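You operate a simulated robot arm through the tools that you are given. There is no shell and no other tool. Be economical: measure what you need, move in short steps, check, and stop when the job is done.

Carry out the task below with a simulated two-armed robot. There is one attempt and no reset: what you move stays moved.

TASK
Meter both seated cubes and load the damp one into the press.
Fine: 4 % or more, on the platen's yellow square; use the moisture probe alone and put it back in its holder; platen in, guard door shut; the press switch stays off. Set down upright: teal moisture probe.

It is judged by the outcome, as a careful person would: the job done as asked, and still so three seconds after it is handed in. It fails if anything else is knocked over, pushed out of place, dropped, spilled or broken.

THE ROBOT
Two 7-joint arms with fingered hands on one trunk, on a base that drives. Base frame: it is fixed to the floor where the robot stands at the start and does not move with it; the origin is under the middle of the robot, x ahead of it, y to its left, z up; the surface under the hand at the start is at about z = 0.8. Readings come in m, rad, newtons and seconds.
The left shoulder is at the start at [0.023, 0.215, 1.223], the right one opposite. With the tool pointing down near the work surface each hand reaches from about 0.1 to 0.64 m from the robot's upright axis, wherever it stands, measured 20 degrees to its own side. Places, roughly: blue press [0.7, -0.7, 1]; guard door [0.4, -0.9, 1]; press switch [0.2, -0.6, 0.6]; sliding platen [0.4, -0.7, 0.9]; yellow square on the platen [0.4, -0.7, 0.9]. Payload 3.6 kg a hand.
The TCP of each hand is the grasp point between the finger pads, 0.022 m short of the fingertips. In the tool frame z runs along the fingers and y along their closing line. The gripper opens to 0.132 m. The gripper's body begins 0.06 m behind the TCP. The gripper is a hand of 4 fingers: y runs from the thumb to the fingers, the wrist lies at [0, 0, -0.203] in the tool frame, and closing takes about 1.5 s.
Orientation is that of the tool frame in the base frame, as a unit quaternion [x, y, z, w]. With the fingers straight down and closing along the base's y, the tool's x points along the base's -x, its y along +y and its z along -z.

THE INTERFACE
- The arms move only by the tool send_rows. It takes "left_plan", "right_plan" or both (then of equal length, played together; a hand with none holds still); each is a list of rows, each a list of 3 entries, a list of its own where there are three numbers: the turn, a rotation vector about the base's x, y, z in rad, then the shift along the base's x, y, z in m, then the opening, from 0 (shut) to 1 (fully open). In form: [[[rx, ry, rz], [tx, ty, tz], claw], ...]. A call has 1 to 8 rows; each row is the pose to reach, as a shift and turn from the pose commanded when the call began. A row lasts 0.2 s, in which the tool goes at most 0.05 m and 0.15 rad; a call with a longer step from one row to the next is refused whole, and so is a gripper value outside its range. A pose out of reach is approached as far as the arm can. The call stops where the force on the tool passes 40 N (or 10 N more than at its start, if that is more) or the arm is blocked; 0.2 s more then pass. The fingers move at their own pace (about 0.108 m/s each) and stop on an object; they squeeze with about 28 N. The grip force told is the motor's: it shows also when the fingers shut on nothing. Time passes only in rows, and 0.2 s behind the last, so rows that repeat a pose let the fingers close. It gives the time, the measured TCP pose, the force on the tool (base axes), the opening and the grip force at its end, in the units of the frame above (readings bear some noise), with the torque about the TCP (base axes, N m) and any sound that the robot's microphone picked up.
- Cameras (640 x 400 px; columns grow to the right, rows downward): "scene" is now at [0.1412, -0.067, 1.1564]; the picture's right is [-0.70, -0.71, 0.00], its down [-0.11, 0.11, -0.99] and it looks along [0.70, -0.70, -0.16] (base axes); focal length 214 px, centre (320, 200). "left" rides on the left gripper at [-0.053, -0.053, -0.084] in its tool frame; the picture's right is [0.71, -0.71, 0.00], its down [0.53, 0.53, -0.67] and it looks along [0.47, 0.47, 0.74] (tool axes); focal length 247 px, centre (320, 200). "right" rides on the right gripper at [0.053, -0.053, -0.084] in its tool frame; the picture's right is [0.71, 0.71, 0.00], its down [-0.53, 0.53, -0.67] and it looks along [-0.47, 0.47, 0.74] (tool axes); focal length 247 px, centre (320, 200). There is no depth. A picture from a camera that has moved, and an enlarged one, comes with that camera's place and axes in the base frame and with its lens.
- snapshot(camera): a new picture of that camera. No time passes.
- move_column(by): slides the trunk up (or, below 0, down) by that many m; the arms and the scene camera ride with it, the base frame stays. It gives what a move gives, with no picture.
- steer(legs): drives the robot by 1 to 6 legs, each [ahead, turn to the left] in m and rad, along the robot's own axes; the way and the turn of a leg run together, so that a leg with both is an arc; at most 1.5 m and 3.142 rad a leg. The arms and the cameras ride along, it lands a little off, and it stops where it bumps. It gives what a move gives.
- grasp_type(shape, hand): the hand has 4 fingers and takes this shape, open, in about a second: jaw (thumb against the fingers, like two jaws); tri (thumb and two fingers); tip (a fingertip pinch); poke (one finger out to press); point (the index stretched); flat (the hand flat); cup (the hand cupped); fist (a fist). The gripper value then closes the fingers along that shape, each until it touches; the sizes above hold for jaw. It gives what a move gives, with no picture.
- head_to(pan, tilt): turns the head with the scene camera to pan (to the left, within 1.047 rad either way) and tilt (down, from -0.506 to 1.204), counted from straight ahead of the robot. It gives what a move gives.
- zoom(camera, box): a new picture of the part [left, top, right, bottom] of that camera's present view, enlarged. No time passes.
- job_done(): hands the job in; it is judged then, once.

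Work in short steps. Places have to be worked out from the pictures, the camera data and where the tool is seen: move nearer, look again, correct. Check each grasp and each placing, and mend what went wrong. You have 120 turns and 108 pictures in all, those below and enlarged ones among them. Open the grippers and draw the arms clear of the work before you hand the job in, unless the task says otherwise; then end with one line.

The tools are called after "Emit:" by a JSON object that holds its "fn" and its "kwargs". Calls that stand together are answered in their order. send_rows: Moves the arms, as the interface text tells. Its arguments: {"type":"object","properties":{"left_plan":{"type":"array","items":{"type":"array"}},"right_plan":{"type":"array","items":{"type":"array"}}},"required":[]} The other tools are called the same way: move_column (by) slides the trunk up or down; grasp_type (shape, hand) gives the hand a shape; steer (legs) drives the base; head_to (pan, tilt) turns the head that bears the scene camera; snapshot (camera) takes a picture; zoom (camera, box) takes an enlarged picture of a part of a camera's view; job_done () hands the job in.

At the start:

```text
clock: 0.0
left_tool_pos: [0.352, -0.0477, 1.1815]
left_tool_rot: [-0.004, 1.0, 0.0, -0.001]
left_ft_force: [-0.4, 0.5, 0.0]
left_ft_torque: [0.01, 0.02, -0.03]
left_width: 0.132
left_finger_force: 0.0
left_shape: jaw
right_tool_pos: [0.2974, -0.3764, 1.2314]
right_tool_rot: [-0.004, 1.0, 0.001, 0.0]
right_ft_force: [0.7, 0.5, 0.3]
right_ft_torque: [-0.01, 0.05, 0.04]
right_width: 0.1318
right_finger_force: 0.1
right_shape: jaw
trunk travel left (down, up): [-0.5, 0.176]
robot x, y, heading: [0.0008, -0.0023, 0.002]
head pan, tilt: [-0.782, 0.161]
```

scene: 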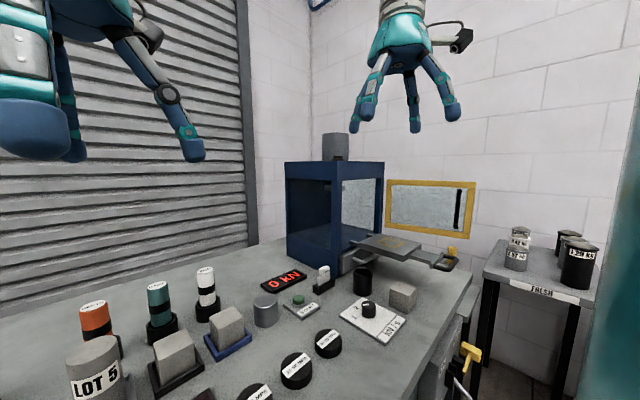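
right: 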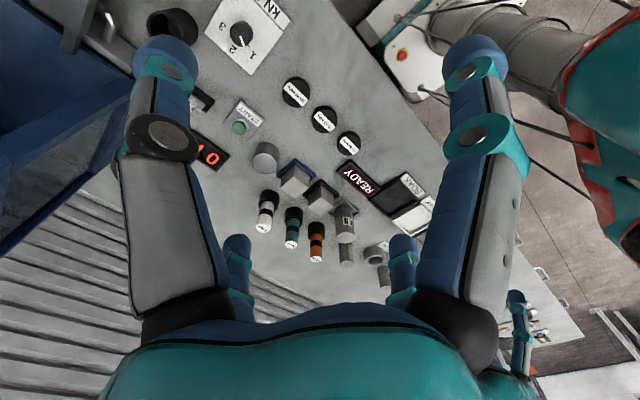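
left: 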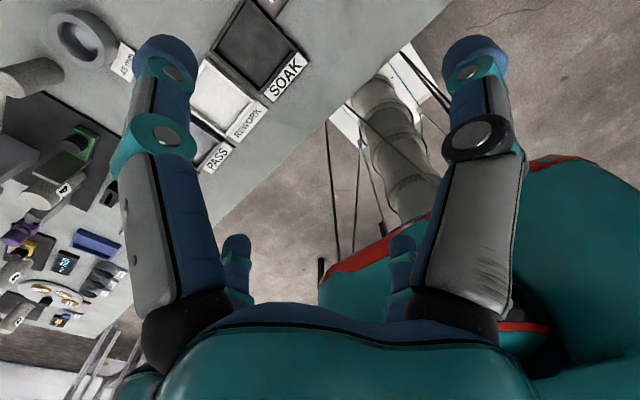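

I'll zoom into the scene's bench to identify the cubes, probes and press.

Emit:
{"fn": "zoom", "kwargs": {"camera": "scene", "box": [60, 250, 300, 400]}}

Emit:
{"fn": "zoom", "kwargs": {"camera": "scene", "box": [250, 130, 490, 360]}}

Emit:
{"fn": "head_to", "kwargs": {"pan": -0.6, "tilt": 0.75}}

Emit:
{"fn": "snapshot", "kwargs": {"camera": "scene"}}

```text
2.67 times, centred on (180, 325) of scene
camera zoom: at [0.1412, -0.067, 1.1564], right [-0.7, -0.71, 0.0], down [-0.11, 0.11, -0.99], along [0.7, -0.7, -0.16], focal length 572 px, centre (693, -133)
```

zoom: 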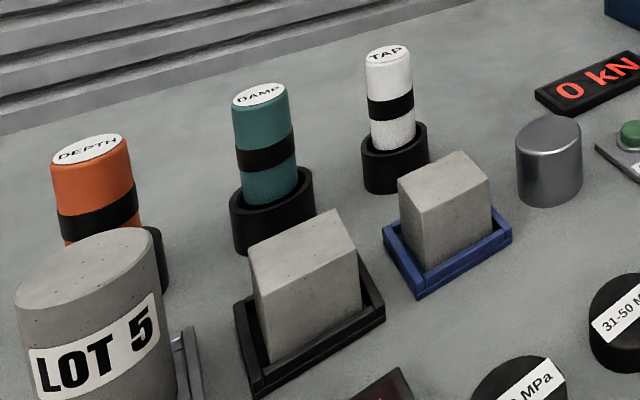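

```text
1.74 times, centred on (370, 245) of scene
camera zoom: at [0.1412, -0.067, 1.1564], right [-0.7, -0.71, 0.0], down [-0.11, 0.11, -0.99], along [0.7, -0.7, -0.16], focal length 373 px, centre (233, 122)
```

zoom: 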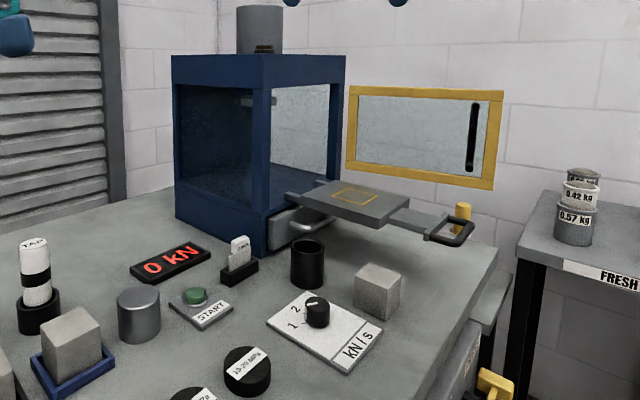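

```text
clock: 1.0
left_tool_pos: [0.353, -0.0477, 1.1811]
left_tool_rot: [-0.004, 1.0, 0.001, 0.0]
left_ft_force: [-0.8, 0.6, 0.1]
left_ft_torque: [-0.04, -0.01, -0.02]
left_width: 0.132
left_finger_force: 0.1
left_shape: jaw
right_tool_pos: [0.2988, -0.3755, 1.2326]
right_tool_rot: [-0.003, 1.0, 0.001, -0.001]
right_ft_force: [0.2, 0.3, 0.3]
right_ft_torque: [0.01, -0.03, -0.01]
right_width: 0.132
right_finger_force: 0.1
right_shape: jaw
trunk travel left (down, up): [-0.5, 0.176]
robot x, y, heading: [-0.0006, 0.0005, -0.006]
head pan, tilt: [-0.6, 0.75]
```

```text
102 pictures are left
camera scene: at [0.1437, -0.0484, 1.1031], right [-0.57, -0.82, 0.0], down [-0.56, 0.39, -0.73], along [0.6, -0.41, -0.68], focal length 214 px, centre (320, 200)
```

scene: 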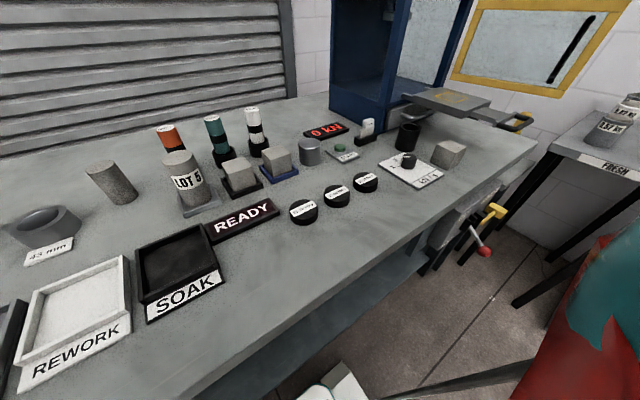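

The black- and blue-seated cubes sit at about (0.53,-0.11) and (0.54,-0.21), with the teal probe at about (0.68,-0.12). I'll zoom for finer localisation.

Emit:
{"fn": "zoom", "kwargs": {"camera": "scene", "box": [140, 90, 340, 250]}}

Emit:
{"fn": "zoom", "kwargs": {"camera": "scene", "box": [320, 60, 560, 270]}}

Emit:
{"fn": "head_to", "kwargs": {"pan": -1.04, "tilt": 0.45}}

Emit:
{"fn": "zoom", "kwargs": {"camera": "scene", "box": [160, 50, 480, 250]}}

```text
2.50 times, centred on (240, 170) of scene
camera zoom: at [0.1437, -0.0484, 1.1031], right [-0.57, -0.82, 0.0], down [-0.56, 0.39, -0.73], along [0.6, -0.41, -0.68], focal length 536 px, centre (520, 275)
```

zoom: 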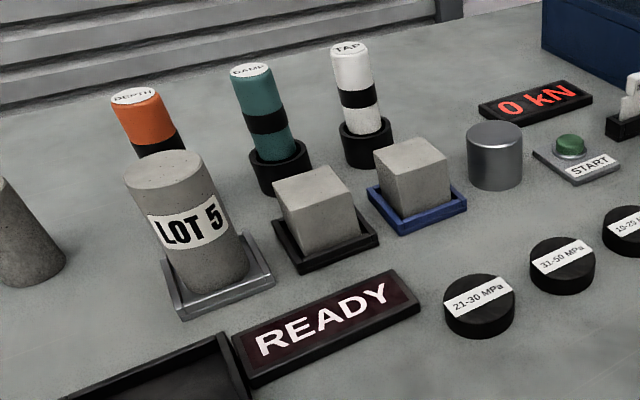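

```text
1.90 times, centred on (440, 165) of scene
camera zoom: at [0.1437, -0.0484, 1.1031], right [-0.57, -0.82, 0.0], down [-0.56, 0.39, -0.73], along [0.6, -0.41, -0.68], focal length 408 px, centre (91, 267)
```

zoom: 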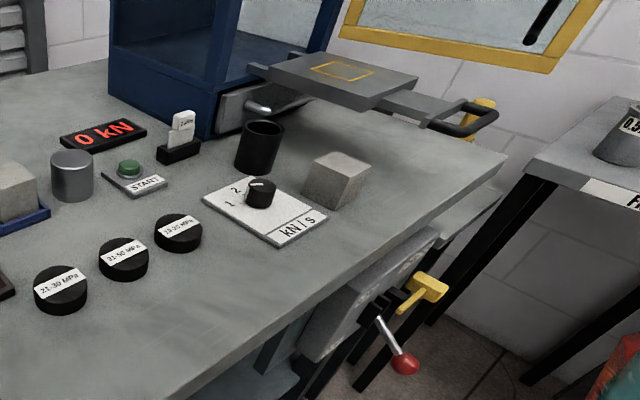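

```text
clock: 1.9
left_tool_pos: [0.3527, -0.0477, 1.1818]
left_tool_rot: [-0.003, 1.0, 0.0, 0.0]
left_ft_force: [0.1, 0.0, -0.6]
left_ft_torque: [0.0, 0.0, -0.02]
left_width: 0.132
left_finger_force: 0.1
left_shape: jaw
right_tool_pos: [0.2979, -0.3752, 1.2325]
right_tool_rot: [-0.003, 1.0, 0.001, 0.0]
right_ft_force: [-0.1, 0.1, -0.8]
right_ft_torque: [-0.03, -0.01, -0.01]
right_width: 0.1318
right_finger_force: 0.0
right_shape: jaw
trunk travel left (down, up): [-0.5, 0.176]
robot x, y, heading: [-0.0018, 0.0, 0.002]
head pan, tilt: [-1.04, 0.45]
```

```text
2.00 times, centred on (320, 150) of scene
camera zoom: at [0.1219, -0.0808, 1.1294], right [-0.86, -0.51, 0.0], down [-0.22, 0.38, -0.9], along [0.46, -0.78, -0.44], focal length 429 px, centre (320, 300)
```

zoom: 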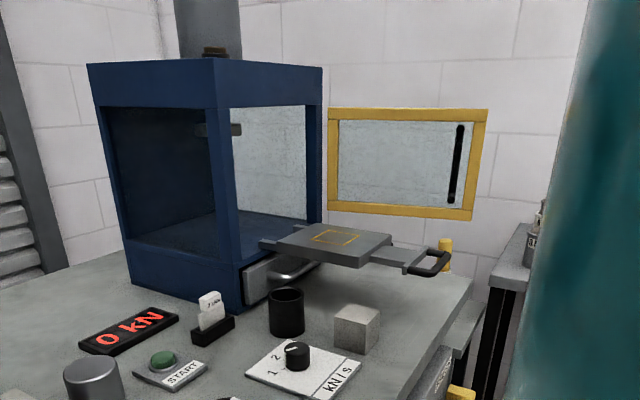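

Before driving forward toward the bench I'll look down to see base clearance.

Emit:
{"fn": "head_to", "kwargs": {"pan": 0.0, "tilt": 1.2}}

Emit:
{"fn": "snapshot", "kwargs": {"camera": "scene"}}

```text
clock: 3.2
left_tool_pos: [0.3522, -0.048, 1.182]
left_tool_rot: [-0.004, 1.0, 0.0, 0.0]
left_ft_force: [-0.5, -0.1, -0.2]
left_ft_torque: [0.02, 0.02, 0.02]
left_width: 0.132
left_finger_force: 0.0
left_shape: jaw
right_tool_pos: [0.2976, -0.3753, 1.2312]
right_tool_rot: [-0.003, 1.0, 0.0, 0.0]
right_ft_force: [-0.7, -0.3, -0.6]
right_ft_torque: [0.03, 0.04, 0.02]
right_width: 0.1319
right_finger_force: 0.0
right_shape: jaw
trunk travel left (down, up): [-0.5, 0.176]
robot x, y, heading: [-0.0003, -0.001, -0.003]
head pan, tilt: [0.0, 1.201]
```

```text
98 pictures are left
camera scene: at [0.1312, -0.0016, 1.0713], right [0.0, -1.0, 0.0], down [-0.93, 0.0, -0.36], along [0.36, 0.0, -0.93], focal length 214 px, centre (320, 200)
```

scene: 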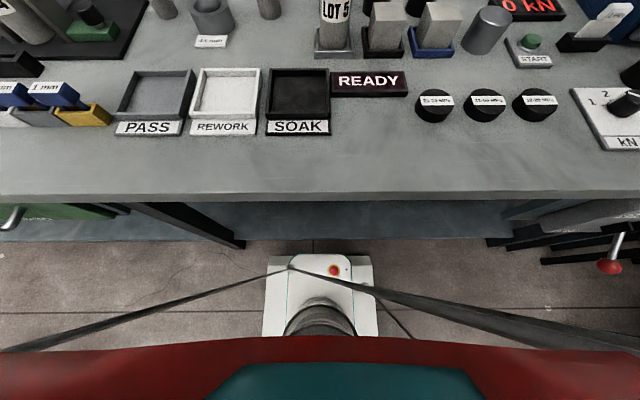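

Base front appears ~0.07 m short of the shelf/legs line. I'll drive ahead just 0.05 m and lower the trunk a little for reach, then view the probes from the right hand.

Emit:
{"fn": "steer", "kwargs": {"legs": [[0.05, 0.0]]}}

Emit:
{"fn": "head_to", "kwargs": {"pan": -0.2, "tilt": 0.6}}

Emit:
{"fn": "send_rows", "kwargs": {"right_plan": [[[0, 0, 0], [0.04, 0.02, 0], 0.6], [[0, 0, 0], [0.08, 0.04, 0], 0.6], [[0, 0, 0], [0.12, 0.06, 0], 0.6], [[0, 0, 0], [0.16, 0.08, 0], 0.6], [[0, 0, 0], [0.2, 0.1, 0], 0.6], [[0, 0, 0], [0.2, 0.1, -0.03], 0.6]], "left_plan": [[[0, 0, 0], [0, 0.045, 0], 1], [[0, 0, 0], [0, 0.09, 0], 1], [[0, 0, 0], [-0.02, 0.13, 0], 1], [[0, 0, 0], [-0.03, 0.17, 0], 1], [[0, 0, 0], [-0.05, 0.2, 0], 1], [[0, 0, 0], [-0.05, 0.2, 0], 1]]}}

Emit:
{"fn": "snapshot", "kwargs": {"camera": "scene"}}

Emit:
{"fn": "snapshot", "kwargs": {"camera": "right"}}

```text
clock: 4.1
left_tool_pos: [0.4056, -0.0478, 1.1798]
left_tool_rot: [-0.003, 1.0, 0.0, -0.002]
left_ft_force: [1.0, 0.0, -0.1]
left_ft_torque: [-0.02, 0.08, 0.03]
left_width: 0.1317
left_finger_force: 0.0
left_shape: jaw
right_tool_pos: [0.3504, -0.3756, 1.2311]
right_tool_rot: [-0.003, 1.0, 0.0, -0.002]
right_ft_force: [0.4, 0.0, 0.0]
right_ft_torque: [-0.02, 0.03, -0.04]
right_width: 0.1319
right_finger_force: 0.1
right_shape: jaw
trunk travel left (down, up): [-0.5, 0.176]
robot x, y, heading: [0.0521, 0.0024, -0.002]
head pan, tilt: [0.0, 1.201]
```

```text
clock: 5.1
left_tool_pos: [0.4027, -0.0476, 1.1809]
left_tool_rot: [-0.004, 1.0, 0.0, -0.001]
left_ft_force: [0.5, -0.8, 0.6]
left_ft_torque: [0.02, 0.01, -0.02]
left_width: 0.1322
left_finger_force: 0.1
left_shape: jaw
right_tool_pos: [0.3483, -0.3762, 1.2313]
right_tool_rot: [-0.003, 1.0, 0.001, -0.001]
right_ft_force: [0.2, -0.9, 0.4]
right_ft_torque: [0.04, 0.02, -0.01]
right_width: 0.1318
right_finger_force: 0.0
right_shape: jaw
trunk travel left (down, up): [-0.5, 0.176]
robot x, y, heading: [0.0498, -0.0025, 0.002]
head pan, tilt: [-0.201, 0.6]
```

```text
clock: 6.5
left_tool_pos: [0.3553, 0.1536, 1.1785]
left_tool_rot: [-0.003, 1.0, 0.001, -0.001]
left_ft_force: [0.2, -0.7, -0.6]
left_ft_torque: [0.05, 0.03, 0.0]
left_width: 0.1317
left_finger_force: 0.0
left_shape: jaw
right_tool_pos: [0.5027, -0.3071, 1.1959]
right_tool_rot: [-0.003, 1.0, 0.002, 0.0]
right_ft_force: [0.5, -0.2, 0.0]
right_ft_torque: [0.03, 0.0, 0.02]
right_width: 0.0794
right_finger_force: 0.1
right_shape: jaw
right hand out of reach, approached as far as the arm can: row 4, 5, 6
trunk travel left (down, up): [-0.5, 0.176]
robot x, y, heading: [0.05, 0.0035, -0.003]
head pan, tilt: [-0.201, 0.6]
```

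```text
97 pictures are left
camera scene: at [0.2136, -0.0205, 1.1155], right [-0.2, -0.98, 0.0], down [-0.56, 0.11, -0.82], along [0.81, -0.16, -0.57], focal length 214 px, centre (320, 200)
```

scene: 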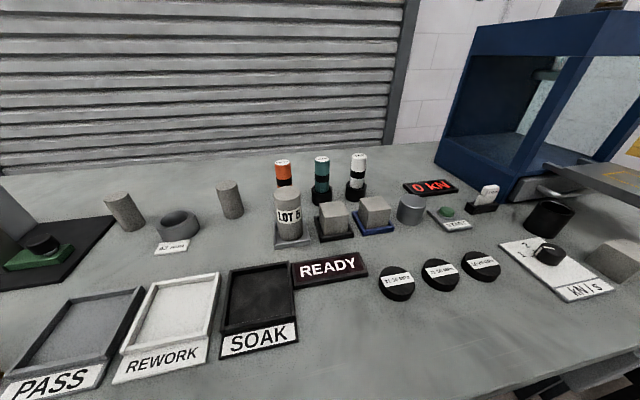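

```text
96 pictures are left
camera right: at [0.4492, -0.362, 1.28], right [-0.71, 0.7, 0.0], down [0.52, 0.53, 0.67], along [0.47, 0.48, -0.74], focal length 247 px, centre (320, 200)
```

right: 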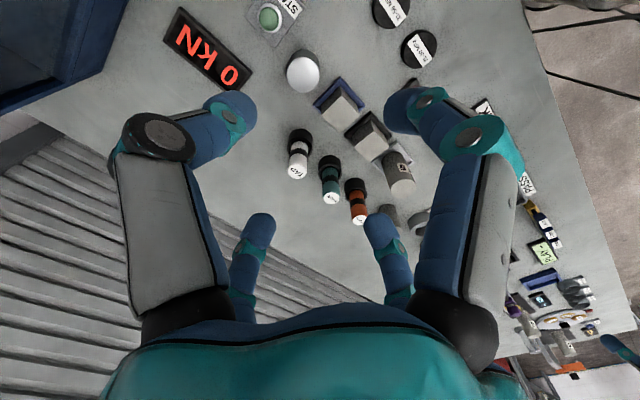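

Probe top is consistently at (0.66,-0.115,0.914). I'll lower the trunk so the arm reaches farther, then move over the probe.

Emit:
{"fn": "move_column", "kwargs": {"by": -0.14}}

Emit:
{"fn": "send_rows", "kwargs": {"right_plan": [[[0, 0, 0], [0.02, 0.04, 0], 0.6], [[0, 0, 0], [0.04, 0.08, 0], 0.6], [[0, 0, 0], [0.06, 0.12, 0], 0.6], [[0, 0, 0], [0.08, 0.15, 0], 0.6], [[0, 0, 0], [0.11, 0.17, 0], 0.6], [[0, 0, 0], [0.13, 0.19, 0], 0.6], [[0, 0, 0], [0.13, 0.19, 0], 0.6]]}}

Emit:
{"fn": "snapshot", "kwargs": {"camera": "right"}}

Emit:
{"fn": "snapshot", "kwargs": {"camera": "scene"}}

```text
clock: 8.2
left_tool_pos: [0.352, 0.1518, 1.0413]
left_tool_rot: [-0.004, 1.0, 0.0, 0.0]
left_ft_force: [0.2, -0.2, -0.6]
left_ft_torque: [0.0, 0.01, -0.04]
left_width: 0.1322
left_finger_force: 0.0
left_shape: jaw
right_tool_pos: [0.5045, -0.3037, 1.0601]
right_tool_rot: [-0.004, 1.0, 0.001, 0.0]
right_ft_force: [-0.6, 0.4, -0.1]
right_ft_torque: [-0.02, 0.01, -0.03]
right_width: 0.0796
right_finger_force: 0.2
right_shape: jaw
trunk travel left (down, up): [-0.36, 0.316]
robot x, y, heading: [0.0496, 0.0013, -0.002]
head pan, tilt: [-0.201, 0.6]
```

```text
clock: 9.8
left_tool_pos: [0.3521, 0.1529, 1.0419]
left_tool_rot: [-0.004, 1.0, 0.0, -0.001]
left_ft_force: [0.0, -0.4, -0.8]
left_ft_torque: [-0.02, -0.01, 0.0]
left_width: 0.1321
left_finger_force: 0.1
left_shape: jaw
right_tool_pos: [0.4892, -0.2689, 1.0435]
right_tool_rot: [-0.003, 1.0, 0.001, 0.0]
right_ft_force: [0.6, 1.0, -0.9]
right_ft_torque: [-0.01, 0.02, 0.01]
right_width: 0.0795
right_finger_force: 0.1
right_shape: jaw
right hand out of reach, approached as far as the arm can: row 1, 2, 3, 4, 5, 6, 7
trunk travel left (down, up): [-0.36, 0.316]
robot x, y, heading: [0.0481, -0.0013, -0.0]
head pan, tilt: [-0.201, 0.6]
```

```text
95 pictures are left
camera right: at [0.4356, -0.324, 1.1282], right [-0.71, 0.7, 0.0], down [0.52, 0.53, 0.67], along [0.47, 0.48, -0.74], focal length 247 px, centre (320, 200)
```

right: 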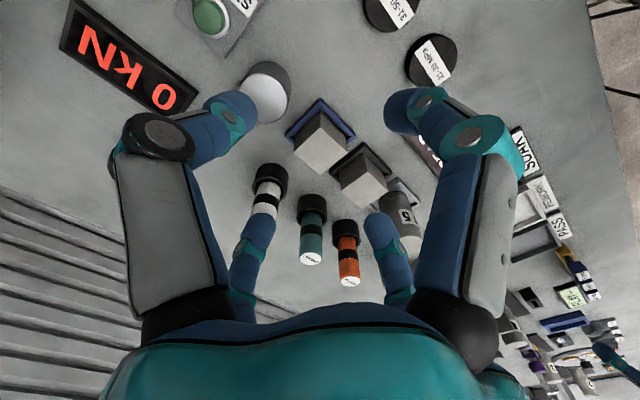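

```text
94 pictures are left
camera scene: at [0.2134, -0.0191, 0.9725], right [-0.2, -0.98, 0.0], down [-0.55, 0.11, -0.82], along [0.81, -0.16, -0.57], focal length 214 px, centre (320, 200)
```

scene: 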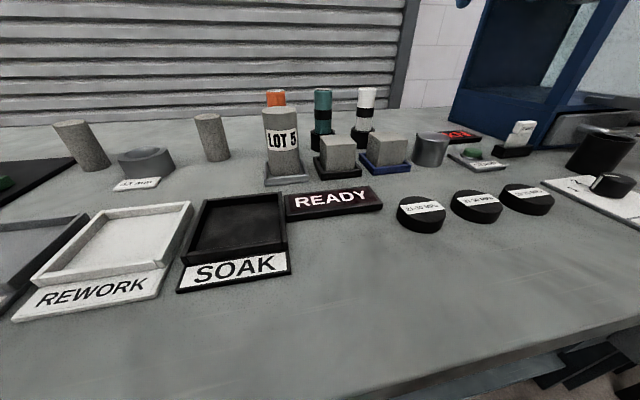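

High wrist relative to the shoulder limits reach; so I'll raise the trunk and then bring the hand down and forward.

Emit:
{"fn": "move_column", "kwargs": {"by": 0.28}}

Emit:
{"fn": "send_rows", "kwargs": {"right_plan": [[[0, 0, 0], [0, 0, -0.05], 0.6], [[0, 0, 0], [0, 0, -0.1], 0.6], [[0, 0, 0], [0, 0, -0.15], 0.6], [[0, 0, 0], [0, 0, -0.2], 0.6], [[0, 0, 0], [0, 0, -0.25], 0.6], [[0, 0, 0], [0, 0, -0.28], 0.6]]}}

Emit:
{"fn": "send_rows", "kwargs": {"right_plan": [[[0, 0, 0], [0.02, 0.03, 0], 0.6], [[0, 0, 0], [0.04, 0.06, 0], 0.6], [[0, 0, 0], [0.06, 0.09, 0], 0.6], [[0, 0, 0], [0.08, 0.12, 0], 0.6], [[0, 0, 0], [0.1, 0.14, 0], 0.6], [[0, 0, 0], [0.13, 0.15, 0], 0.6], [[0, 0, 0], [0.15, 0.152, 0], 0.6]]}}

Emit:
{"fn": "snapshot", "kwargs": {"camera": "right"}}

Emit:
{"fn": "snapshot", "kwargs": {"camera": "scene"}}

```text
clock: 12.6
left_tool_pos: [0.353, 0.1533, 1.3205]
left_tool_rot: [-0.004, 1.0, -0.001, 0.0]
left_ft_force: [-0.2, 1.4, 0.1]
left_ft_torque: [0.04, 0.03, -0.01]
left_width: 0.132
left_finger_force: 0.1
left_shape: jaw
right_tool_pos: [0.4792, -0.2705, 1.3479]
right_tool_rot: [-0.004, 1.0, 0.002, 0.028]
right_ft_force: [-0.5, 0.4, 1.4]
right_ft_torque: [0.03, 0.01, 0.02]
right_width: 0.0793
right_finger_force: 0.2
right_shape: jaw
trunk travel left (down, up): [-0.64, 0.036]
robot x, y, heading: [0.0475, 0.0028, 0.003]
head pan, tilt: [-0.201, 0.6]
```

```text
clock: 14.0
left_tool_pos: [0.3535, 0.151, 1.3228]
left_tool_rot: [-0.003, 1.0, 0.0, -0.001]
left_ft_force: [-0.5, 0.2, -0.5]
left_ft_torque: [-0.03, -0.01, -0.01]
left_width: 0.132
left_finger_force: 0.2
left_shape: jaw
right_tool_pos: [0.4314, -0.3132, 1.1268]
right_tool_rot: [-0.004, 1.0, 0.001, 0.029]
right_ft_force: [-0.4, 0.8, 0.3]
right_ft_torque: [-0.04, -0.02, 0.02]
right_width: 0.0794
right_finger_force: 0.1
right_shape: jaw
right hand out of reach, approached as far as the arm can: row 2, 3, 4, 5, 6
trunk travel left (down, up): [-0.64, 0.036]
robot x, y, heading: [0.0452, -0.0002, -0.001]
head pan, tilt: [-0.201, 0.6]
```

```text
clock: 15.6
left_tool_pos: [0.3532, 0.1525, 1.3202]
left_tool_rot: [-0.003, 1.0, 0.0, -0.001]
left_ft_force: [0.4, -0.7, -0.4]
left_ft_torque: [0.03, -0.03, 0.0]
left_width: 0.1317
left_finger_force: 0.0
left_shape: jaw
right_tool_pos: [0.4588, -0.281, 1.1999]
right_tool_rot: [-0.004, 1.0, 0.001, 0.028]
right_ft_force: [0.0, -0.7, -0.1]
right_ft_torque: [-0.01, -0.01, -0.01]
right_width: 0.0796
right_finger_force: 0.1
right_shape: jaw
right hand out of reach, approached as far as the arm can: row 1, 2, 3, 4, 5, 6, 7
trunk travel left (down, up): [-0.64, 0.036]
robot x, y, heading: [0.047, 0.0011, 0.001]
head pan, tilt: [-0.201, 0.6]
```

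```text
93 pictures are left
camera right: at [0.4013, -0.3358, 1.2811], right [-0.71, 0.7, -0.04], down [0.48, 0.53, 0.7], along [0.51, 0.48, -0.72], focal length 247 px, centre (320, 200)
```

right: 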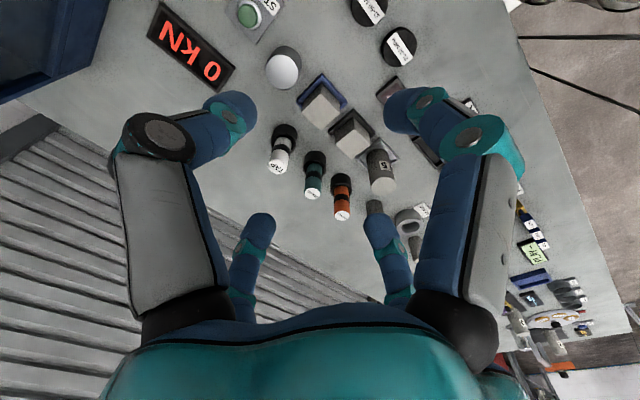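

```text
92 pictures are left
camera scene: at [0.2118, -0.0192, 1.2565], right [-0.2, -0.98, 0.0], down [-0.55, 0.11, -0.82], along [0.81, -0.16, -0.57], focal length 214 px, centre (320, 200)
```

scene: 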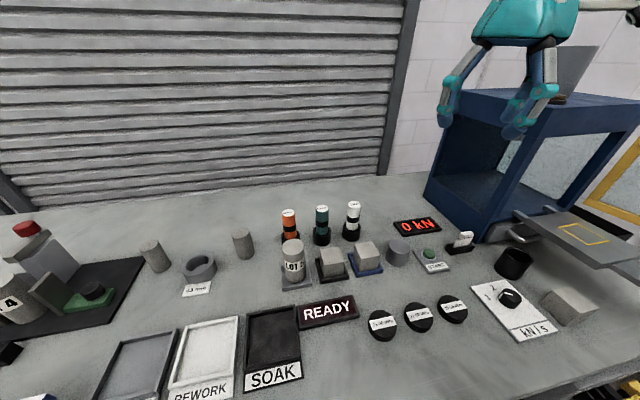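

The arm seems stuck on a joint-limit branch. I'll pull back nearer the body, go down there, then extend forward low.

Emit:
{"fn": "send_rows", "kwargs": {"right_plan": [[[0, 0, 0], [-0.03, -0.03, 0], 0.6], [[0, 0, 0], [-0.06, -0.06, 0], 0.6], [[0, 0, 0], [-0.09, -0.09, 0], 0.6], [[0, 0, 0], [-0.11, -0.09, -0.04], 0.6], [[0, 0, 0], [-0.11, -0.09, -0.08], 0.6], [[0, 0, 0], [-0.11, -0.09, -0.12], 0.6], [[0, 0, 0], [-0.11, -0.09, -0.16], 0.6], [[0, 0, 0], [-0.11, -0.09, -0.2], 0.6]]}}

Emit:
{"fn": "send_rows", "kwargs": {"right_plan": [[[0, 0, 0], [0.04, 0.02, 0], 0.6], [[0, 0, 0], [0.08, 0.04, 0], 0.6], [[0, 0, 0], [0.12, 0.06, 0], 0.6], [[0, 0, 0], [0.16, 0.08, 0], 0.6]]}}

```text
clock: 17.4
left_tool_pos: [0.353, 0.1535, 1.3209]
left_tool_rot: [-0.004, 1.0, 0.0, 0.0]
left_ft_force: [-1.1, 0.5, -0.1]
left_ft_torque: [0.0, -0.02, 0.01]
left_width: 0.1317
left_finger_force: 0.0
left_shape: jaw
right_tool_pos: [0.3418, -0.3817, 1.0366]
right_tool_rot: [-0.004, 1.0, 0.002, 0.029]
right_ft_force: [0.3, -0.2, -0.3]
right_ft_torque: [0.01, 0.01, -0.04]
right_width: 0.0796
right_finger_force: 0.1
right_shape: jaw
right hand out of reach, approached as far as the arm can: row 7, 8
trunk travel left (down, up): [-0.64, 0.036]
robot x, y, heading: [0.0506, -0.0021, 0.006]
head pan, tilt: [-0.201, 0.6]
```

```text
clock: 18.4
left_tool_pos: [0.3532, 0.1523, 1.3211]
left_tool_rot: [-0.003, 1.0, 0.0, -0.001]
left_ft_force: [-0.7, -1.1, -0.7]
left_ft_torque: [-0.01, -0.02, 0.01]
left_width: 0.1319
left_finger_force: 0.3
left_shape: jaw
right_tool_pos: [0.4408, -0.3475, 1.1075]
right_tool_rot: [-0.005, 1.0, 0.002, 0.028]
right_ft_force: [0.1, -0.7, 0.6]
right_ft_torque: [0.01, 0.02, -0.01]
right_width: 0.0797
right_finger_force: 0.1
right_shape: jaw
right hand out of reach, approached as far as the arm can: row 1, 2, 3, 4
trunk travel left (down, up): [-0.64, 0.036]
robot x, y, heading: [0.0474, -0.0023, 0.005]
head pan, tilt: [-0.201, 0.6]
```

Reach is oddly limited; I'll return the arm to its start-like pose relative to the shoulder, correct the small tilt, and probe straight down from there.

Emit:
{"fn": "send_rows", "kwargs": {"right_plan": [[[0, 0.01, 0], [-0.03, -0.01, 0.04], 0.6], [[0, 0.02, 0], [-0.06, -0.02, 0.08], 0.6], [[0, 0.03, 0], [-0.09, -0.03, 0.13], 0.6], [[0, 0.04, 0], [-0.095, -0.03, 0.18], 0.6], [[0, 0.056, 0], [-0.095, -0.03, 0.22], 0.6], [[0, 0.056, 0], [-0.095, -0.03, 0.26], 0.6]]}}

Emit:
{"fn": "send_rows", "kwargs": {"right_plan": [[[0, 0, 0], [0, 0, -0.05], 0.6], [[0, 0, 0], [0, 0, -0.1], 0.6], [[0, 0, 0], [0, 0, -0.15], 0.6], [[0, 0, 0], [0, 0, -0.2], 0.6], [[0, 0, 0], [0, 0, -0.25], 0.6], [[0, 0, 0], [0, 0, -0.3], 0.6], [[0, 0, 0], [0, 0, -0.35], 0.6]]}}

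Emit:
{"fn": "head_to", "kwargs": {"pan": -0.7, "tilt": 0.3}}

Emit:
{"fn": "snapshot", "kwargs": {"camera": "scene"}}

```text
refused: row 1 steps farther than a row can; nothing moved
```

```text
clock: 20.0
left_tool_pos: [0.3523, 0.1519, 1.321]
left_tool_rot: [-0.004, 1.0, 0.0, -0.002]
left_ft_force: [-0.2, 0.9, -0.7]
left_ft_torque: [0.02, -0.01, 0.01]
left_width: 0.1319
left_finger_force: 0.1
left_shape: jaw
right_tool_pos: [0.3515, -0.4108, 1.0304]
right_tool_rot: [-0.004, 1.0, 0.001, 0.028]
right_ft_force: [-0.6, 0.0, -0.1]
right_ft_torque: [0.03, -0.01, 0.01]
right_width: 0.0797
right_finger_force: 0.0
right_shape: jaw
right hand out of reach, approached as far as the arm can: row 1, 2, 3, 4, 5, 6, 7
trunk travel left (down, up): [-0.64, 0.036]
robot x, y, heading: [0.0477, -0.0033, -0.002]
head pan, tilt: [-0.201, 0.6]
```

```text
clock: 20.9
left_tool_pos: [0.3527, 0.1518, 1.3219]
left_tool_rot: [-0.003, 1.0, 0.001, -0.001]
left_ft_force: [0.1, 0.4, -0.4]
left_ft_torque: [0.02, 0.0, 0.01]
left_width: 0.1317
left_finger_force: 0.0
left_shape: jaw
right_tool_pos: [0.3518, -0.4102, 1.0306]
right_tool_rot: [-0.003, 1.0, 0.001, 0.029]
right_ft_force: [0.5, -0.8, 0.5]
right_ft_torque: [0.03, 0.0, -0.02]
right_width: 0.0796
right_finger_force: 0.0
right_shape: jaw
trunk travel left (down, up): [-0.64, 0.036]
robot x, y, heading: [0.0513, -0.0018, -0.005]
head pan, tilt: [-0.7, 0.3]
```

```text
91 pictures are left
camera scene: at [0.1964, -0.0616, 1.284], right [-0.64, -0.77, 0.0], down [-0.23, 0.19, -0.95], along [0.73, -0.61, -0.3], focal length 214 px, centre (320, 200)
```

scene: 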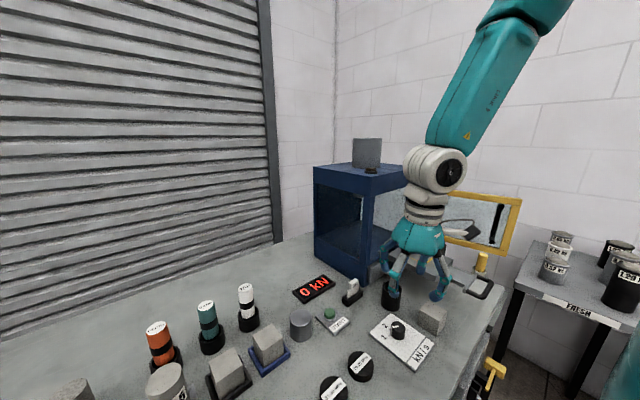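

The wrist flexes in the thumb–finger plane, so the hand should be yawed so that plane points forward. I'll raise it and yaw about -1.4 rad.

Emit:
{"fn": "send_rows", "kwargs": {"right_plan": [[[0, 0, 0], [0, 0, 0.045], 0.6], [[0, 0, 0], [0, 0, 0.09], 0.6], [[0, 0, -0.14], [0, 0, 0.12], 0.6], [[0, 0, -0.28], [0, 0, 0.12], 0.6], [[0, 0, -0.42], [0, 0, 0.12], 0.6], [[0, 0, -0.56], [0, 0, 0.12], 0.6], [[0, 0, -0.7], [0, 0, 0.12], 0.6]]}}

Emit:
{"fn": "send_rows", "kwargs": {"right_plan": [[[0, 0, -0.14], [0, 0, 0], 0.6], [[0, 0, -0.28], [0, 0, 0], 0.6], [[0, 0, -0.42], [0, 0, 0], 0.6], [[0, 0, -0.56], [0, 0, 0], 0.6], [[0, 0, -0.7], [0, 0, 0], 0.6]]}}

Emit:
{"fn": "send_rows", "kwargs": {"right_plan": [[[0, 0, 0], [0.03, 0.03, 0], 0.6], [[0, 0, 0], [0.06, 0.06, 0], 0.6], [[0, 0, 0], [0.09, 0.09, 0], 0.6], [[0, 0, 0], [0.12, 0.12, 0], 0.6], [[0, 0, 0], [0.15, 0.15, 0], 0.6], [[0, 0, 0], [0.18, 0.18, 0], 0.6]]}}

```text
clock: 22.5
left_tool_pos: [0.3541, 0.1538, 1.3216]
left_tool_rot: [-0.005, 1.0, 0.001, -0.001]
left_ft_force: [0.2, -0.4, 0.4]
left_ft_torque: [-0.01, 0.0, -0.02]
left_width: 0.1316
left_finger_force: 0.0
left_shape: jaw
right_tool_pos: [0.3519, -0.4089, 1.1467]
right_tool_rot: [0.34, 0.94, -0.01, 0.026]
right_ft_force: [0.4, 1.0, 0.3]
right_ft_torque: [0.01, -0.01, 0.03]
right_width: 0.0795
right_finger_force: 0.2
right_shape: jaw
trunk travel left (down, up): [-0.64, 0.036]
robot x, y, heading: [0.0457, -0.0005, 0.004]
head pan, tilt: [-0.7, 0.3]
```

```text
clock: 23.7
left_tool_pos: [0.3539, 0.152, 1.3205]
left_tool_rot: [-0.003, 1.0, 0.0, -0.001]
left_ft_force: [-0.4, 0.6, 1.1]
left_ft_torque: [0.02, -0.01, -0.03]
left_width: 0.1318
left_finger_force: 0.0
left_shape: jaw
right_tool_pos: [0.3524, -0.4856, 1.1593]
right_tool_rot: [0.636, 0.771, -0.004, 0.008]
right_ft_force: [-0.3, -0.4, 0.7]
right_ft_torque: [-0.01, -0.01, 0.0]
right_width: 0.0795
right_finger_force: 0.2
right_shape: jaw
right hand out of reach, approached as far as the arm can: row 2, 3, 4, 5
trunk travel left (down, up): [-0.64, 0.036]
robot x, y, heading: [0.0498, 0.0026, 0.0]
head pan, tilt: [-0.7, 0.3]
```

```text
clock: 25.1
left_tool_pos: [0.3522, 0.1523, 1.3202]
left_tool_rot: [-0.003, 1.0, 0.001, -0.001]
left_ft_force: [-0.4, 0.9, 0.5]
left_ft_torque: [0.0, 0.05, 0.01]
left_width: 0.1318
left_finger_force: 0.0
left_shape: jaw
right_tool_pos: [0.4984, -0.4742, 1.1841]
right_tool_rot: [0.628, 0.778, 0.003, 0.005]
right_ft_force: [0.5, -0.1, -0.2]
right_ft_torque: [-0.03, -0.03, 0.01]
right_width: 0.0796
right_finger_force: 0.0
right_shape: jaw
right hand out of reach, approached as far as the arm can: row 1, 2, 3, 4, 5, 6
trunk travel left (down, up): [-0.64, 0.036]
robot x, y, heading: [0.0469, -0.0028, -0.002]
head pan, tilt: [-0.7, 0.3]
```

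Now lateral motion is the limit; try an intermediate yaw (about -0.7) matching the forearm's direction.

Emit:
{"fn": "send_rows", "kwargs": {"right_plan": [[[0, 0, 0.14], [0, 0.03, 0], 0.6], [[0, 0, 0.28], [0, 0.06, 0], 0.6], [[0, 0, 0.42], [0, 0.09, 0], 0.6], [[0, 0, 0.56], [0, 0.12, 0], 0.6], [[0, 0, 0.66], [0, 0.15, 0], 0.6], [[0, 0, 0.66], [0, 0.18, -0.03], 0.6], [[0, 0, 0.66], [0.02, 0.21, -0.06], 0.6]]}}

Emit:
{"fn": "send_rows", "kwargs": {"right_plan": [[[0, 0, 0], [0.03, 0.03, 0], 0.6], [[0, 0, 0], [0.06, 0.06, 0], 0.6], [[0, 0, 0], [0.09, 0.09, 0], 0.6], [[0, 0, 0], [0.12, 0.12, 0], 0.6]]}}

Emit:
{"fn": "snapshot", "kwargs": {"camera": "scene"}}

```text
clock: 26.7
left_tool_pos: [0.3525, 0.1518, 1.3218]
left_tool_rot: [-0.004, 1.0, 0.0, -0.001]
left_ft_force: [-0.9, 0.0, 0.2]
left_ft_torque: [0.04, -0.04, 0.0]
left_width: 0.1318
left_finger_force: 0.0
left_shape: jaw
right_tool_pos: [0.4675, -0.318, 1.1739]
right_tool_rot: [0.341, 0.94, 0.006, 0.004]
right_ft_force: [0.1, 0.3, 0.3]
right_ft_torque: [0.02, 0.0, 0.01]
right_width: 0.0799
right_finger_force: 0.1
right_shape: jaw
right hand out of reach, approached as far as the arm can: row 5, 6, 7
trunk travel left (down, up): [-0.64, 0.036]
robot x, y, heading: [0.0512, -0.001, -0.002]
head pan, tilt: [-0.7, 0.3]
```

```text
clock: 27.7
left_tool_pos: [0.3531, 0.1529, 1.3207]
left_tool_rot: [-0.003, 1.0, 0.0, -0.001]
left_ft_force: [-0.4, -0.3, 1.0]
left_ft_torque: [0.02, 0.02, 0.01]
left_width: 0.132
left_finger_force: 0.0
left_shape: jaw
right_tool_pos: [0.478, -0.3065, 1.2069]
right_tool_rot: [0.342, 0.94, 0.006, 0.004]
right_ft_force: [-0.3, 0.7, -0.8]
right_ft_torque: [0.0, -0.03, 0.0]
right_width: 0.0794
right_finger_force: 0.0
right_shape: jaw
right hand out of reach, approached as far as the arm can: row 1, 2, 3, 4
trunk travel left (down, up): [-0.64, 0.036]
robot x, y, heading: [0.0505, -0.0005, -0.001]
head pan, tilt: [-0.7, 0.3]
```

```text
90 pictures are left
camera scene: at [0.1966, -0.0617, 1.284], right [-0.64, -0.77, 0.0], down [-0.23, 0.19, -0.96], along [0.73, -0.62, -0.3], focal length 214 px, centre (320, 200)
```

scene: 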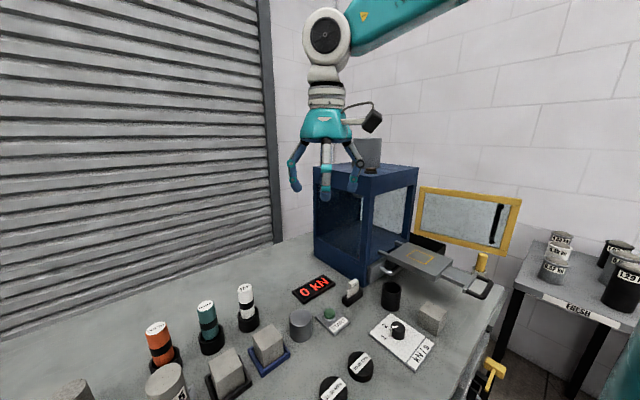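

I'll return trunk to its start height and the hand to near its start pose, then descend straight from there to see the reachable range.

Emit:
{"fn": "move_column", "kwargs": {"by": -0.14}}

Emit:
{"fn": "send_rows", "kwargs": {"right_plan": [[[0, 0, 0.13], [-0.02, -0.01, 0.03], 0.6], [[0, 0, 0.26], [-0.04, -0.02, 0.06], 0.6], [[0, 0, 0.39], [-0.06, -0.03, 0.09], 0.6], [[0, 0, 0.52], [-0.08, -0.04, 0.12], 0.6], [[0, 0, 0.65], [-0.11, -0.05, 0.15], 0.6], [[0, 0, 0.7], [-0.13, -0.07, 0.16], 0.6], [[0, 0, 0.7], [-0.13, -0.07, 0.12], 0.6], [[0, 0, 0.7], [-0.13, -0.07, 0.08], 0.6]]}}

Emit:
{"fn": "send_rows", "kwargs": {"right_plan": [[[0, 0, 0], [0, 0, -0.04], 0.6], [[0, 0, 0], [0, 0, -0.08], 0.6], [[0, 0, 0], [0, 0, -0.12], 0.6], [[0, 0, 0], [0, 0, -0.16], 0.6]]}}

Emit:
{"fn": "snapshot", "kwargs": {"camera": "scene"}}

```text
clock: 29.4
left_tool_pos: [0.3524, 0.1523, 1.1815]
left_tool_rot: [-0.004, 1.0, 0.0, -0.001]
left_ft_force: [-0.7, -1.1, -0.4]
left_ft_torque: [0.01, -0.02, 0.03]
left_width: 0.1319
left_finger_force: 0.0
left_shape: jaw
right_tool_pos: [0.4776, -0.307, 1.0615]
right_tool_rot: [0.341, 0.94, 0.004, 0.0]
right_ft_force: [-0.2, 0.3, -0.1]
right_ft_torque: [-0.02, 0.03, -0.03]
right_width: 0.0798
right_finger_force: 0.1
right_shape: jaw
trunk travel left (down, up): [-0.5, 0.176]
robot x, y, heading: [0.0505, -0.0011, 0.001]
head pan, tilt: [-0.7, 0.3]
```

```text
clock: 31.2
left_tool_pos: [0.3526, 0.1519, 1.181]
left_tool_rot: [-0.004, 1.0, 0.0, -0.001]
left_ft_force: [-0.6, -0.3, 0.2]
left_ft_torque: [0.01, 0.01, 0.0]
left_width: 0.1318
left_finger_force: 0.2
left_shape: jaw
right_tool_pos: [0.3483, -0.3755, 1.1441]
right_tool_rot: [-0.003, 1.0, 0.005, -0.002]
right_ft_force: [-0.1, -0.2, -0.5]
right_ft_torque: [0.0, -0.02, 0.02]
right_width: 0.0792
right_finger_force: 0.0
right_shape: jaw
trunk travel left (down, up): [-0.5, 0.176]
robot x, y, heading: [0.049, -0.0004, 0.003]
head pan, tilt: [-0.7, 0.3]
```

```text
clock: 32.2
left_tool_pos: [0.3533, 0.1519, 1.1816]
left_tool_rot: [-0.003, 1.0, 0.0, -0.001]
left_ft_force: [-0.1, 0.6, -0.3]
left_ft_torque: [-0.01, -0.03, 0.0]
left_width: 0.1319
left_finger_force: 0.1
left_shape: jaw
right_tool_pos: [0.3489, -0.3774, 0.9825]
right_tool_rot: [-0.002, 1.0, 0.004, -0.001]
right_ft_force: [-0.5, -0.2, -0.7]
right_ft_torque: [-0.02, 0.01, -0.02]
right_width: 0.0793
right_finger_force: 0.1
right_shape: jaw
trunk travel left (down, up): [-0.5, 0.176]
robot x, y, heading: [0.0475, 0.0002, 0.006]
head pan, tilt: [-0.7, 0.3]
```

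```text
89 pictures are left
camera scene: at [0.1972, -0.0622, 1.1432], right [-0.64, -0.77, 0.0], down [-0.23, 0.19, -0.95], along [0.73, -0.61, -0.3], focal length 214 px, centre (320, 200)
```

scene: 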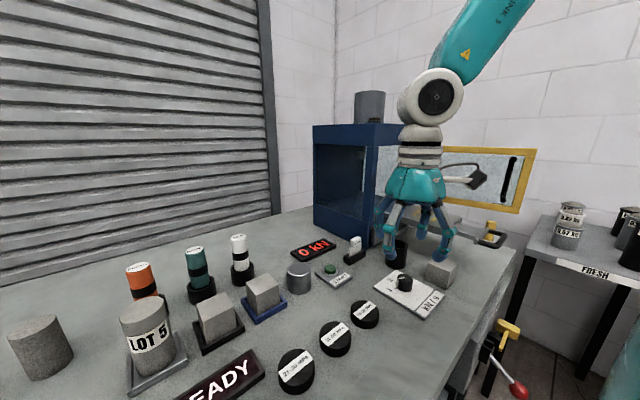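

Descent works from there. Now extend forward-left at z≈0.98 toward the probe.

Emit:
{"fn": "send_rows", "kwargs": {"right_plan": [[[0, 0, 0], [0.035, 0.029, 0], 0.6], [[0, 0, 0], [0.07, 0.058, 0], 0.6], [[0, 0, 0], [0.105, 0.087, 0], 0.6], [[0, 0, 0], [0.14, 0.116, 0], 0.6], [[0, 0, 0], [0.175, 0.145, 0], 0.6], [[0, 0, 0], [0.21, 0.174, 0], 0.6], [[0, 0, 0], [0.245, 0.203, 0], 0.6], [[0, 0, 0], [0.27, 0.225, 0], 0.6]]}}

Emit:
{"fn": "snapshot", "kwargs": {"camera": "scene"}}

```text
clock: 34.0
left_tool_pos: [0.3527, 0.1516, 1.1823]
left_tool_rot: [-0.003, 1.0, 0.001, -0.001]
left_ft_force: [-0.8, -0.4, -0.1]
left_ft_torque: [0.04, -0.01, 0.02]
left_width: 0.1319
left_finger_force: 0.1
left_shape: jaw
right_tool_pos: [0.4595, -0.2895, 1.0591]
right_tool_rot: [-0.002, 1.0, 0.005, -0.001]
right_ft_force: [0.0, -0.4, -0.3]
right_ft_torque: [0.05, 0.0, 0.05]
right_width: 0.0791
right_finger_force: 0.0
right_shape: jaw
right hand out of reach, approached as far as the arm can: row 3, 4, 5, 6, 7, 8
trunk travel left (down, up): [-0.5, 0.176]
robot x, y, heading: [0.0514, 0.0008, 0.003]
head pan, tilt: [-0.7, 0.3]
```

```text
88 pictures are left
camera scene: at [0.1967, -0.0617, 1.1433], right [-0.64, -0.77, 0.0], down [-0.23, 0.19, -0.96], along [0.73, -0.62, -0.3], focal length 214 px, centre (320, 200)
```

scene: 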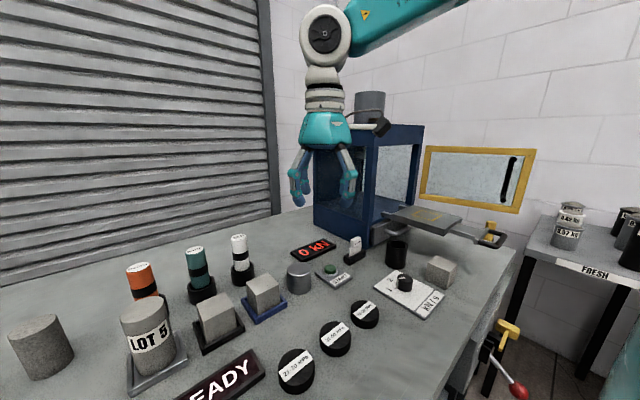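

The wrist flexion limits at this height; I'll retract, then test extending straight ahead at a lower height.

Emit:
{"fn": "send_rows", "kwargs": {"right_plan": [[[0, 0, 0], [-0.035, -0.029, 0], 0.6], [[0, 0, 0], [-0.07, -0.058, -0.01], 0.6], [[0, 0, 0], [-0.1, -0.06, -0.04], 0.6], [[0, 0, 0], [-0.1, -0.06, -0.085], 0.6], [[0, 0, 0], [-0.1, -0.06, -0.13], 0.6], [[0, 0, 0], [-0.1, -0.06, -0.15], 0.6]]}}

Emit:
{"fn": "send_rows", "kwargs": {"right_plan": [[[0, 0, 0], [0.04, 0.01, 0], 0.6], [[0, 0, 0], [0.08, 0.02, 0], 0.6], [[0, 0, 0], [0.12, 0.03, 0], 0.6], [[0, 0, 0], [0.16, 0.04, 0], 0.6], [[0, 0, 0], [0.2, 0.05, 0], 0.6]]}}

Emit:
{"fn": "snapshot", "kwargs": {"camera": "scene"}}

```text
clock: 35.4
left_tool_pos: [0.3533, 0.1529, 1.1816]
left_tool_rot: [-0.004, 1.0, 0.0, 0.001]
left_ft_force: [0.6, -0.6, -0.4]
left_ft_torque: [0.03, 0.01, -0.03]
left_width: 0.1318
left_finger_force: 0.1
left_shape: jaw
right_tool_pos: [0.3607, -0.356, 0.915]
right_tool_rot: [-0.002, 1.0, 0.004, -0.001]
right_ft_force: [-0.3, -0.2, -0.2]
right_ft_torque: [0.03, 0.04, -0.01]
right_width: 0.0795
right_finger_force: 0.1
right_shape: jaw
right hand out of reach, approached as far as the arm can: row 6
trunk travel left (down, up): [-0.5, 0.176]
robot x, y, heading: [0.0482, 0.0019, 0.005]
head pan, tilt: [-0.7, 0.3]
```

```text
clock: 36.6
left_tool_pos: [0.3536, 0.1522, 1.181]
left_tool_rot: [-0.004, 1.0, 0.0, -0.001]
left_ft_force: [0.1, 0.9, 0.8]
left_ft_torque: [0.02, -0.02, 0.0]
left_width: 0.1318
left_finger_force: 0.0
left_shape: jaw
right_tool_pos: [0.4655, -0.3576, 0.992]
right_tool_rot: [-0.002, 1.0, 0.004, -0.002]
right_ft_force: [-0.6, -0.2, 0.6]
right_ft_torque: [0.01, -0.02, 0.01]
right_width: 0.0794
right_finger_force: 0.0
right_shape: jaw
right hand out of reach, approached as far as the arm can: row 1, 2, 3, 4, 5
trunk travel left (down, up): [-0.5, 0.176]
robot x, y, heading: [0.0478, -0.0021, -0.005]
head pan, tilt: [-0.7, 0.3]
```

```text
87 pictures are left
camera scene: at [0.1969, -0.0615, 1.1433], right [-0.64, -0.77, 0.0], down [-0.23, 0.19, -0.96], along [0.73, -0.62, -0.3], focal length 214 px, centre (320, 200)
```

scene: 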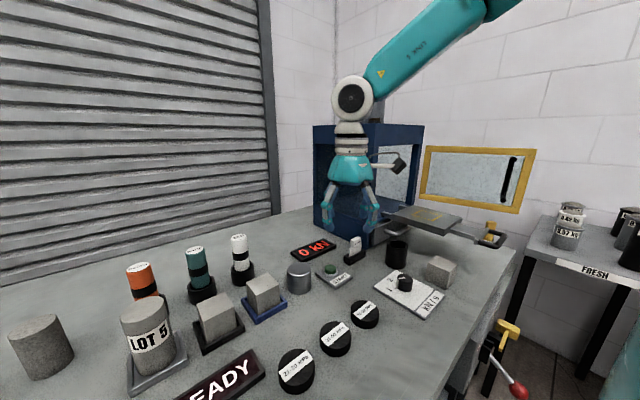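

The elbow seems stuck high. I'll try tilting the fingers forward while extending (easier for the wrist), so the elbow can drop, then un-tilt.

Emit:
{"fn": "send_rows", "kwargs": {"right_plan": [[[0, -0.12, 0], [0, 0, 0.02], 0.6], [[0, -0.24, 0], [0, 0, 0.02], 0.6], [[0, -0.36, 0], [0, 0, 0.02], 0.6], [[0, -0.48, 0], [0, 0, 0.02], 0.6], [[0, -0.6, 0], [0, 0, 0.02], 0.6], [[0, -0.72, 0], [0, 0, 0.02], 0.6], [[0, -0.84, 0], [0, 0, 0.02], 0.6]]}}

Emit:
{"fn": "send_rows", "kwargs": {"right_plan": [[[0, 0, 0], [0.0, 0.04, 0], 0.6], [[0, 0, 0], [0.01, 0.08, 0], 0.6], [[0, 0, 0], [0.02, 0.12, 0], 0.6], [[0, 0, 0], [0.03, 0.15, 0], 0.6], [[0, 0, 0], [0.05, 0.18, 0], 0.6]]}}

Emit:
{"fn": "snapshot", "kwargs": {"camera": "scene"}}

```text
clock: 38.2
left_tool_pos: [0.3535, 0.1521, 1.1811]
left_tool_rot: [-0.004, 1.0, 0.0, 0.0]
left_ft_force: [-0.6, 0.2, 0.0]
left_ft_torque: [0.01, -0.02, 0.03]
left_width: 0.1318
left_finger_force: 0.0
left_shape: jaw
right_tool_pos: [0.4613, -0.3968, 1.0598]
right_tool_rot: [-0.005, 0.921, 0.003, 0.39]
right_ft_force: [-0.1, -0.7, -0.3]
right_ft_torque: [0.01, 0.01, 0.03]
right_width: 0.0797
right_finger_force: 0.2
right_shape: jaw
right hand out of reach, approached as far as the arm can: row 5, 6, 7
trunk travel left (down, up): [-0.5, 0.176]
robot x, y, heading: [0.0507, -0.0019, -0.002]
head pan, tilt: [-0.7, 0.3]
```

```text
clock: 39.4
left_tool_pos: [0.3565, 0.1565, 1.1796]
left_tool_rot: [-0.005, 1.0, -0.002, -0.002]
left_ft_force: [0.1, 0.9, -0.4]
left_ft_torque: [-0.08, 0.04, -0.03]
left_width: 0.1317
left_finger_force: 0.1
left_shape: jaw
right_tool_pos: [0.5591, -0.2658, 1.1385]
right_tool_rot: [-0.014, 0.92, 0.003, 0.392]
right_ft_force: [0.5, 0.9, 0.5]
right_ft_torque: [-0.05, 0.06, -0.02]
right_width: 0.0795
right_finger_force: 0.1
right_shape: jaw
right hand out of reach, approached as far as the arm can: row 1, 2, 3, 4, 5
trunk travel left (down, up): [-0.5, 0.176]
robot x, y, heading: [0.052, -0.0036, -0.005]
head pan, tilt: [-0.7, 0.3]
```

```text
86 pictures are left
camera scene: at [0.2005, -0.0578, 1.143], right [-0.64, -0.77, 0.01], down [-0.23, 0.19, -0.95], along [0.73, -0.62, -0.3], focal length 214 px, centre (320, 200)
```

scene: 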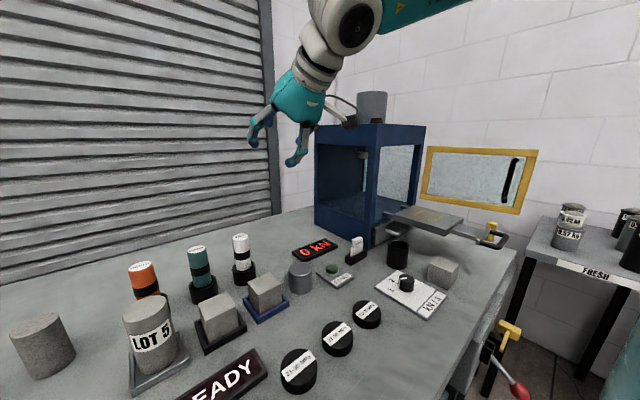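

I need to see the arm's elbow; look right and up.

Emit:
{"fn": "head_to", "kwargs": {"pan": -1.04, "tilt": -0.3}}

Emit:
{"fn": "snapshot", "kwargs": {"camera": "scene"}}

Emit:
{"fn": "snapshot", "kwargs": {"camera": "left"}}

```text
clock: 40.4
left_tool_pos: [0.3538, 0.153, 1.1808]
left_tool_rot: [-0.004, 1.0, 0.0, -0.001]
left_ft_force: [-0.2, 0.2, -0.1]
left_ft_torque: [-0.01, 0.0, 0.03]
left_width: 0.1319
left_finger_force: 0.2
left_shape: jaw
right_tool_pos: [0.5551, -0.2723, 1.1388]
right_tool_rot: [-0.014, 0.919, 0.005, 0.394]
right_ft_force: [-0.5, -0.5, 0.5]
right_ft_torque: [0.0, -0.04, -0.02]
right_width: 0.0796
right_finger_force: 0.1
right_shape: jaw
trunk travel left (down, up): [-0.5, 0.176]
robot x, y, heading: [0.0445, 0.0019, -0.003]
head pan, tilt: [-1.04, -0.3]
```

```text
85 pictures are left
camera scene: at [0.1655, -0.0697, 1.1965], right [-0.86, -0.51, 0.0], down [0.15, -0.25, -0.96], along [0.48, -0.82, 0.29], focal length 214 px, centre (320, 200)
```

scene: 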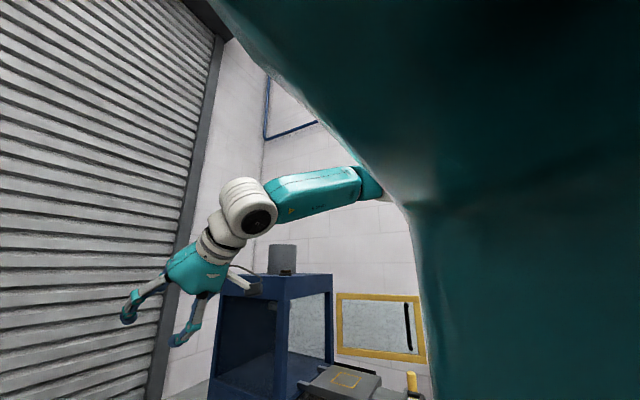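

```text
84 pictures are left
camera left: at [0.4062, 0.0994, 1.2656], right [-0.7, -0.71, 0.0], down [-0.53, 0.52, 0.67], along [-0.48, 0.47, -0.74], focal length 247 px, centre (320, 200)
```

left: 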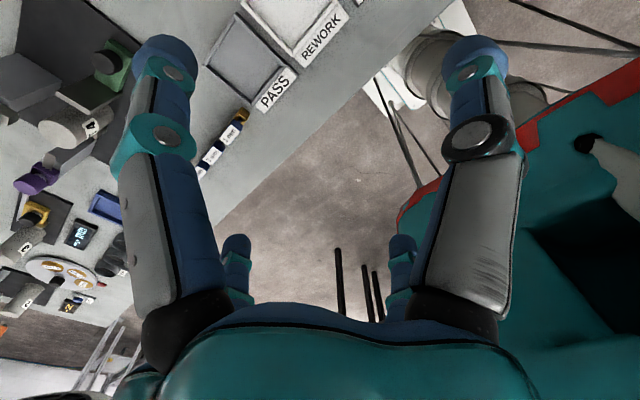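

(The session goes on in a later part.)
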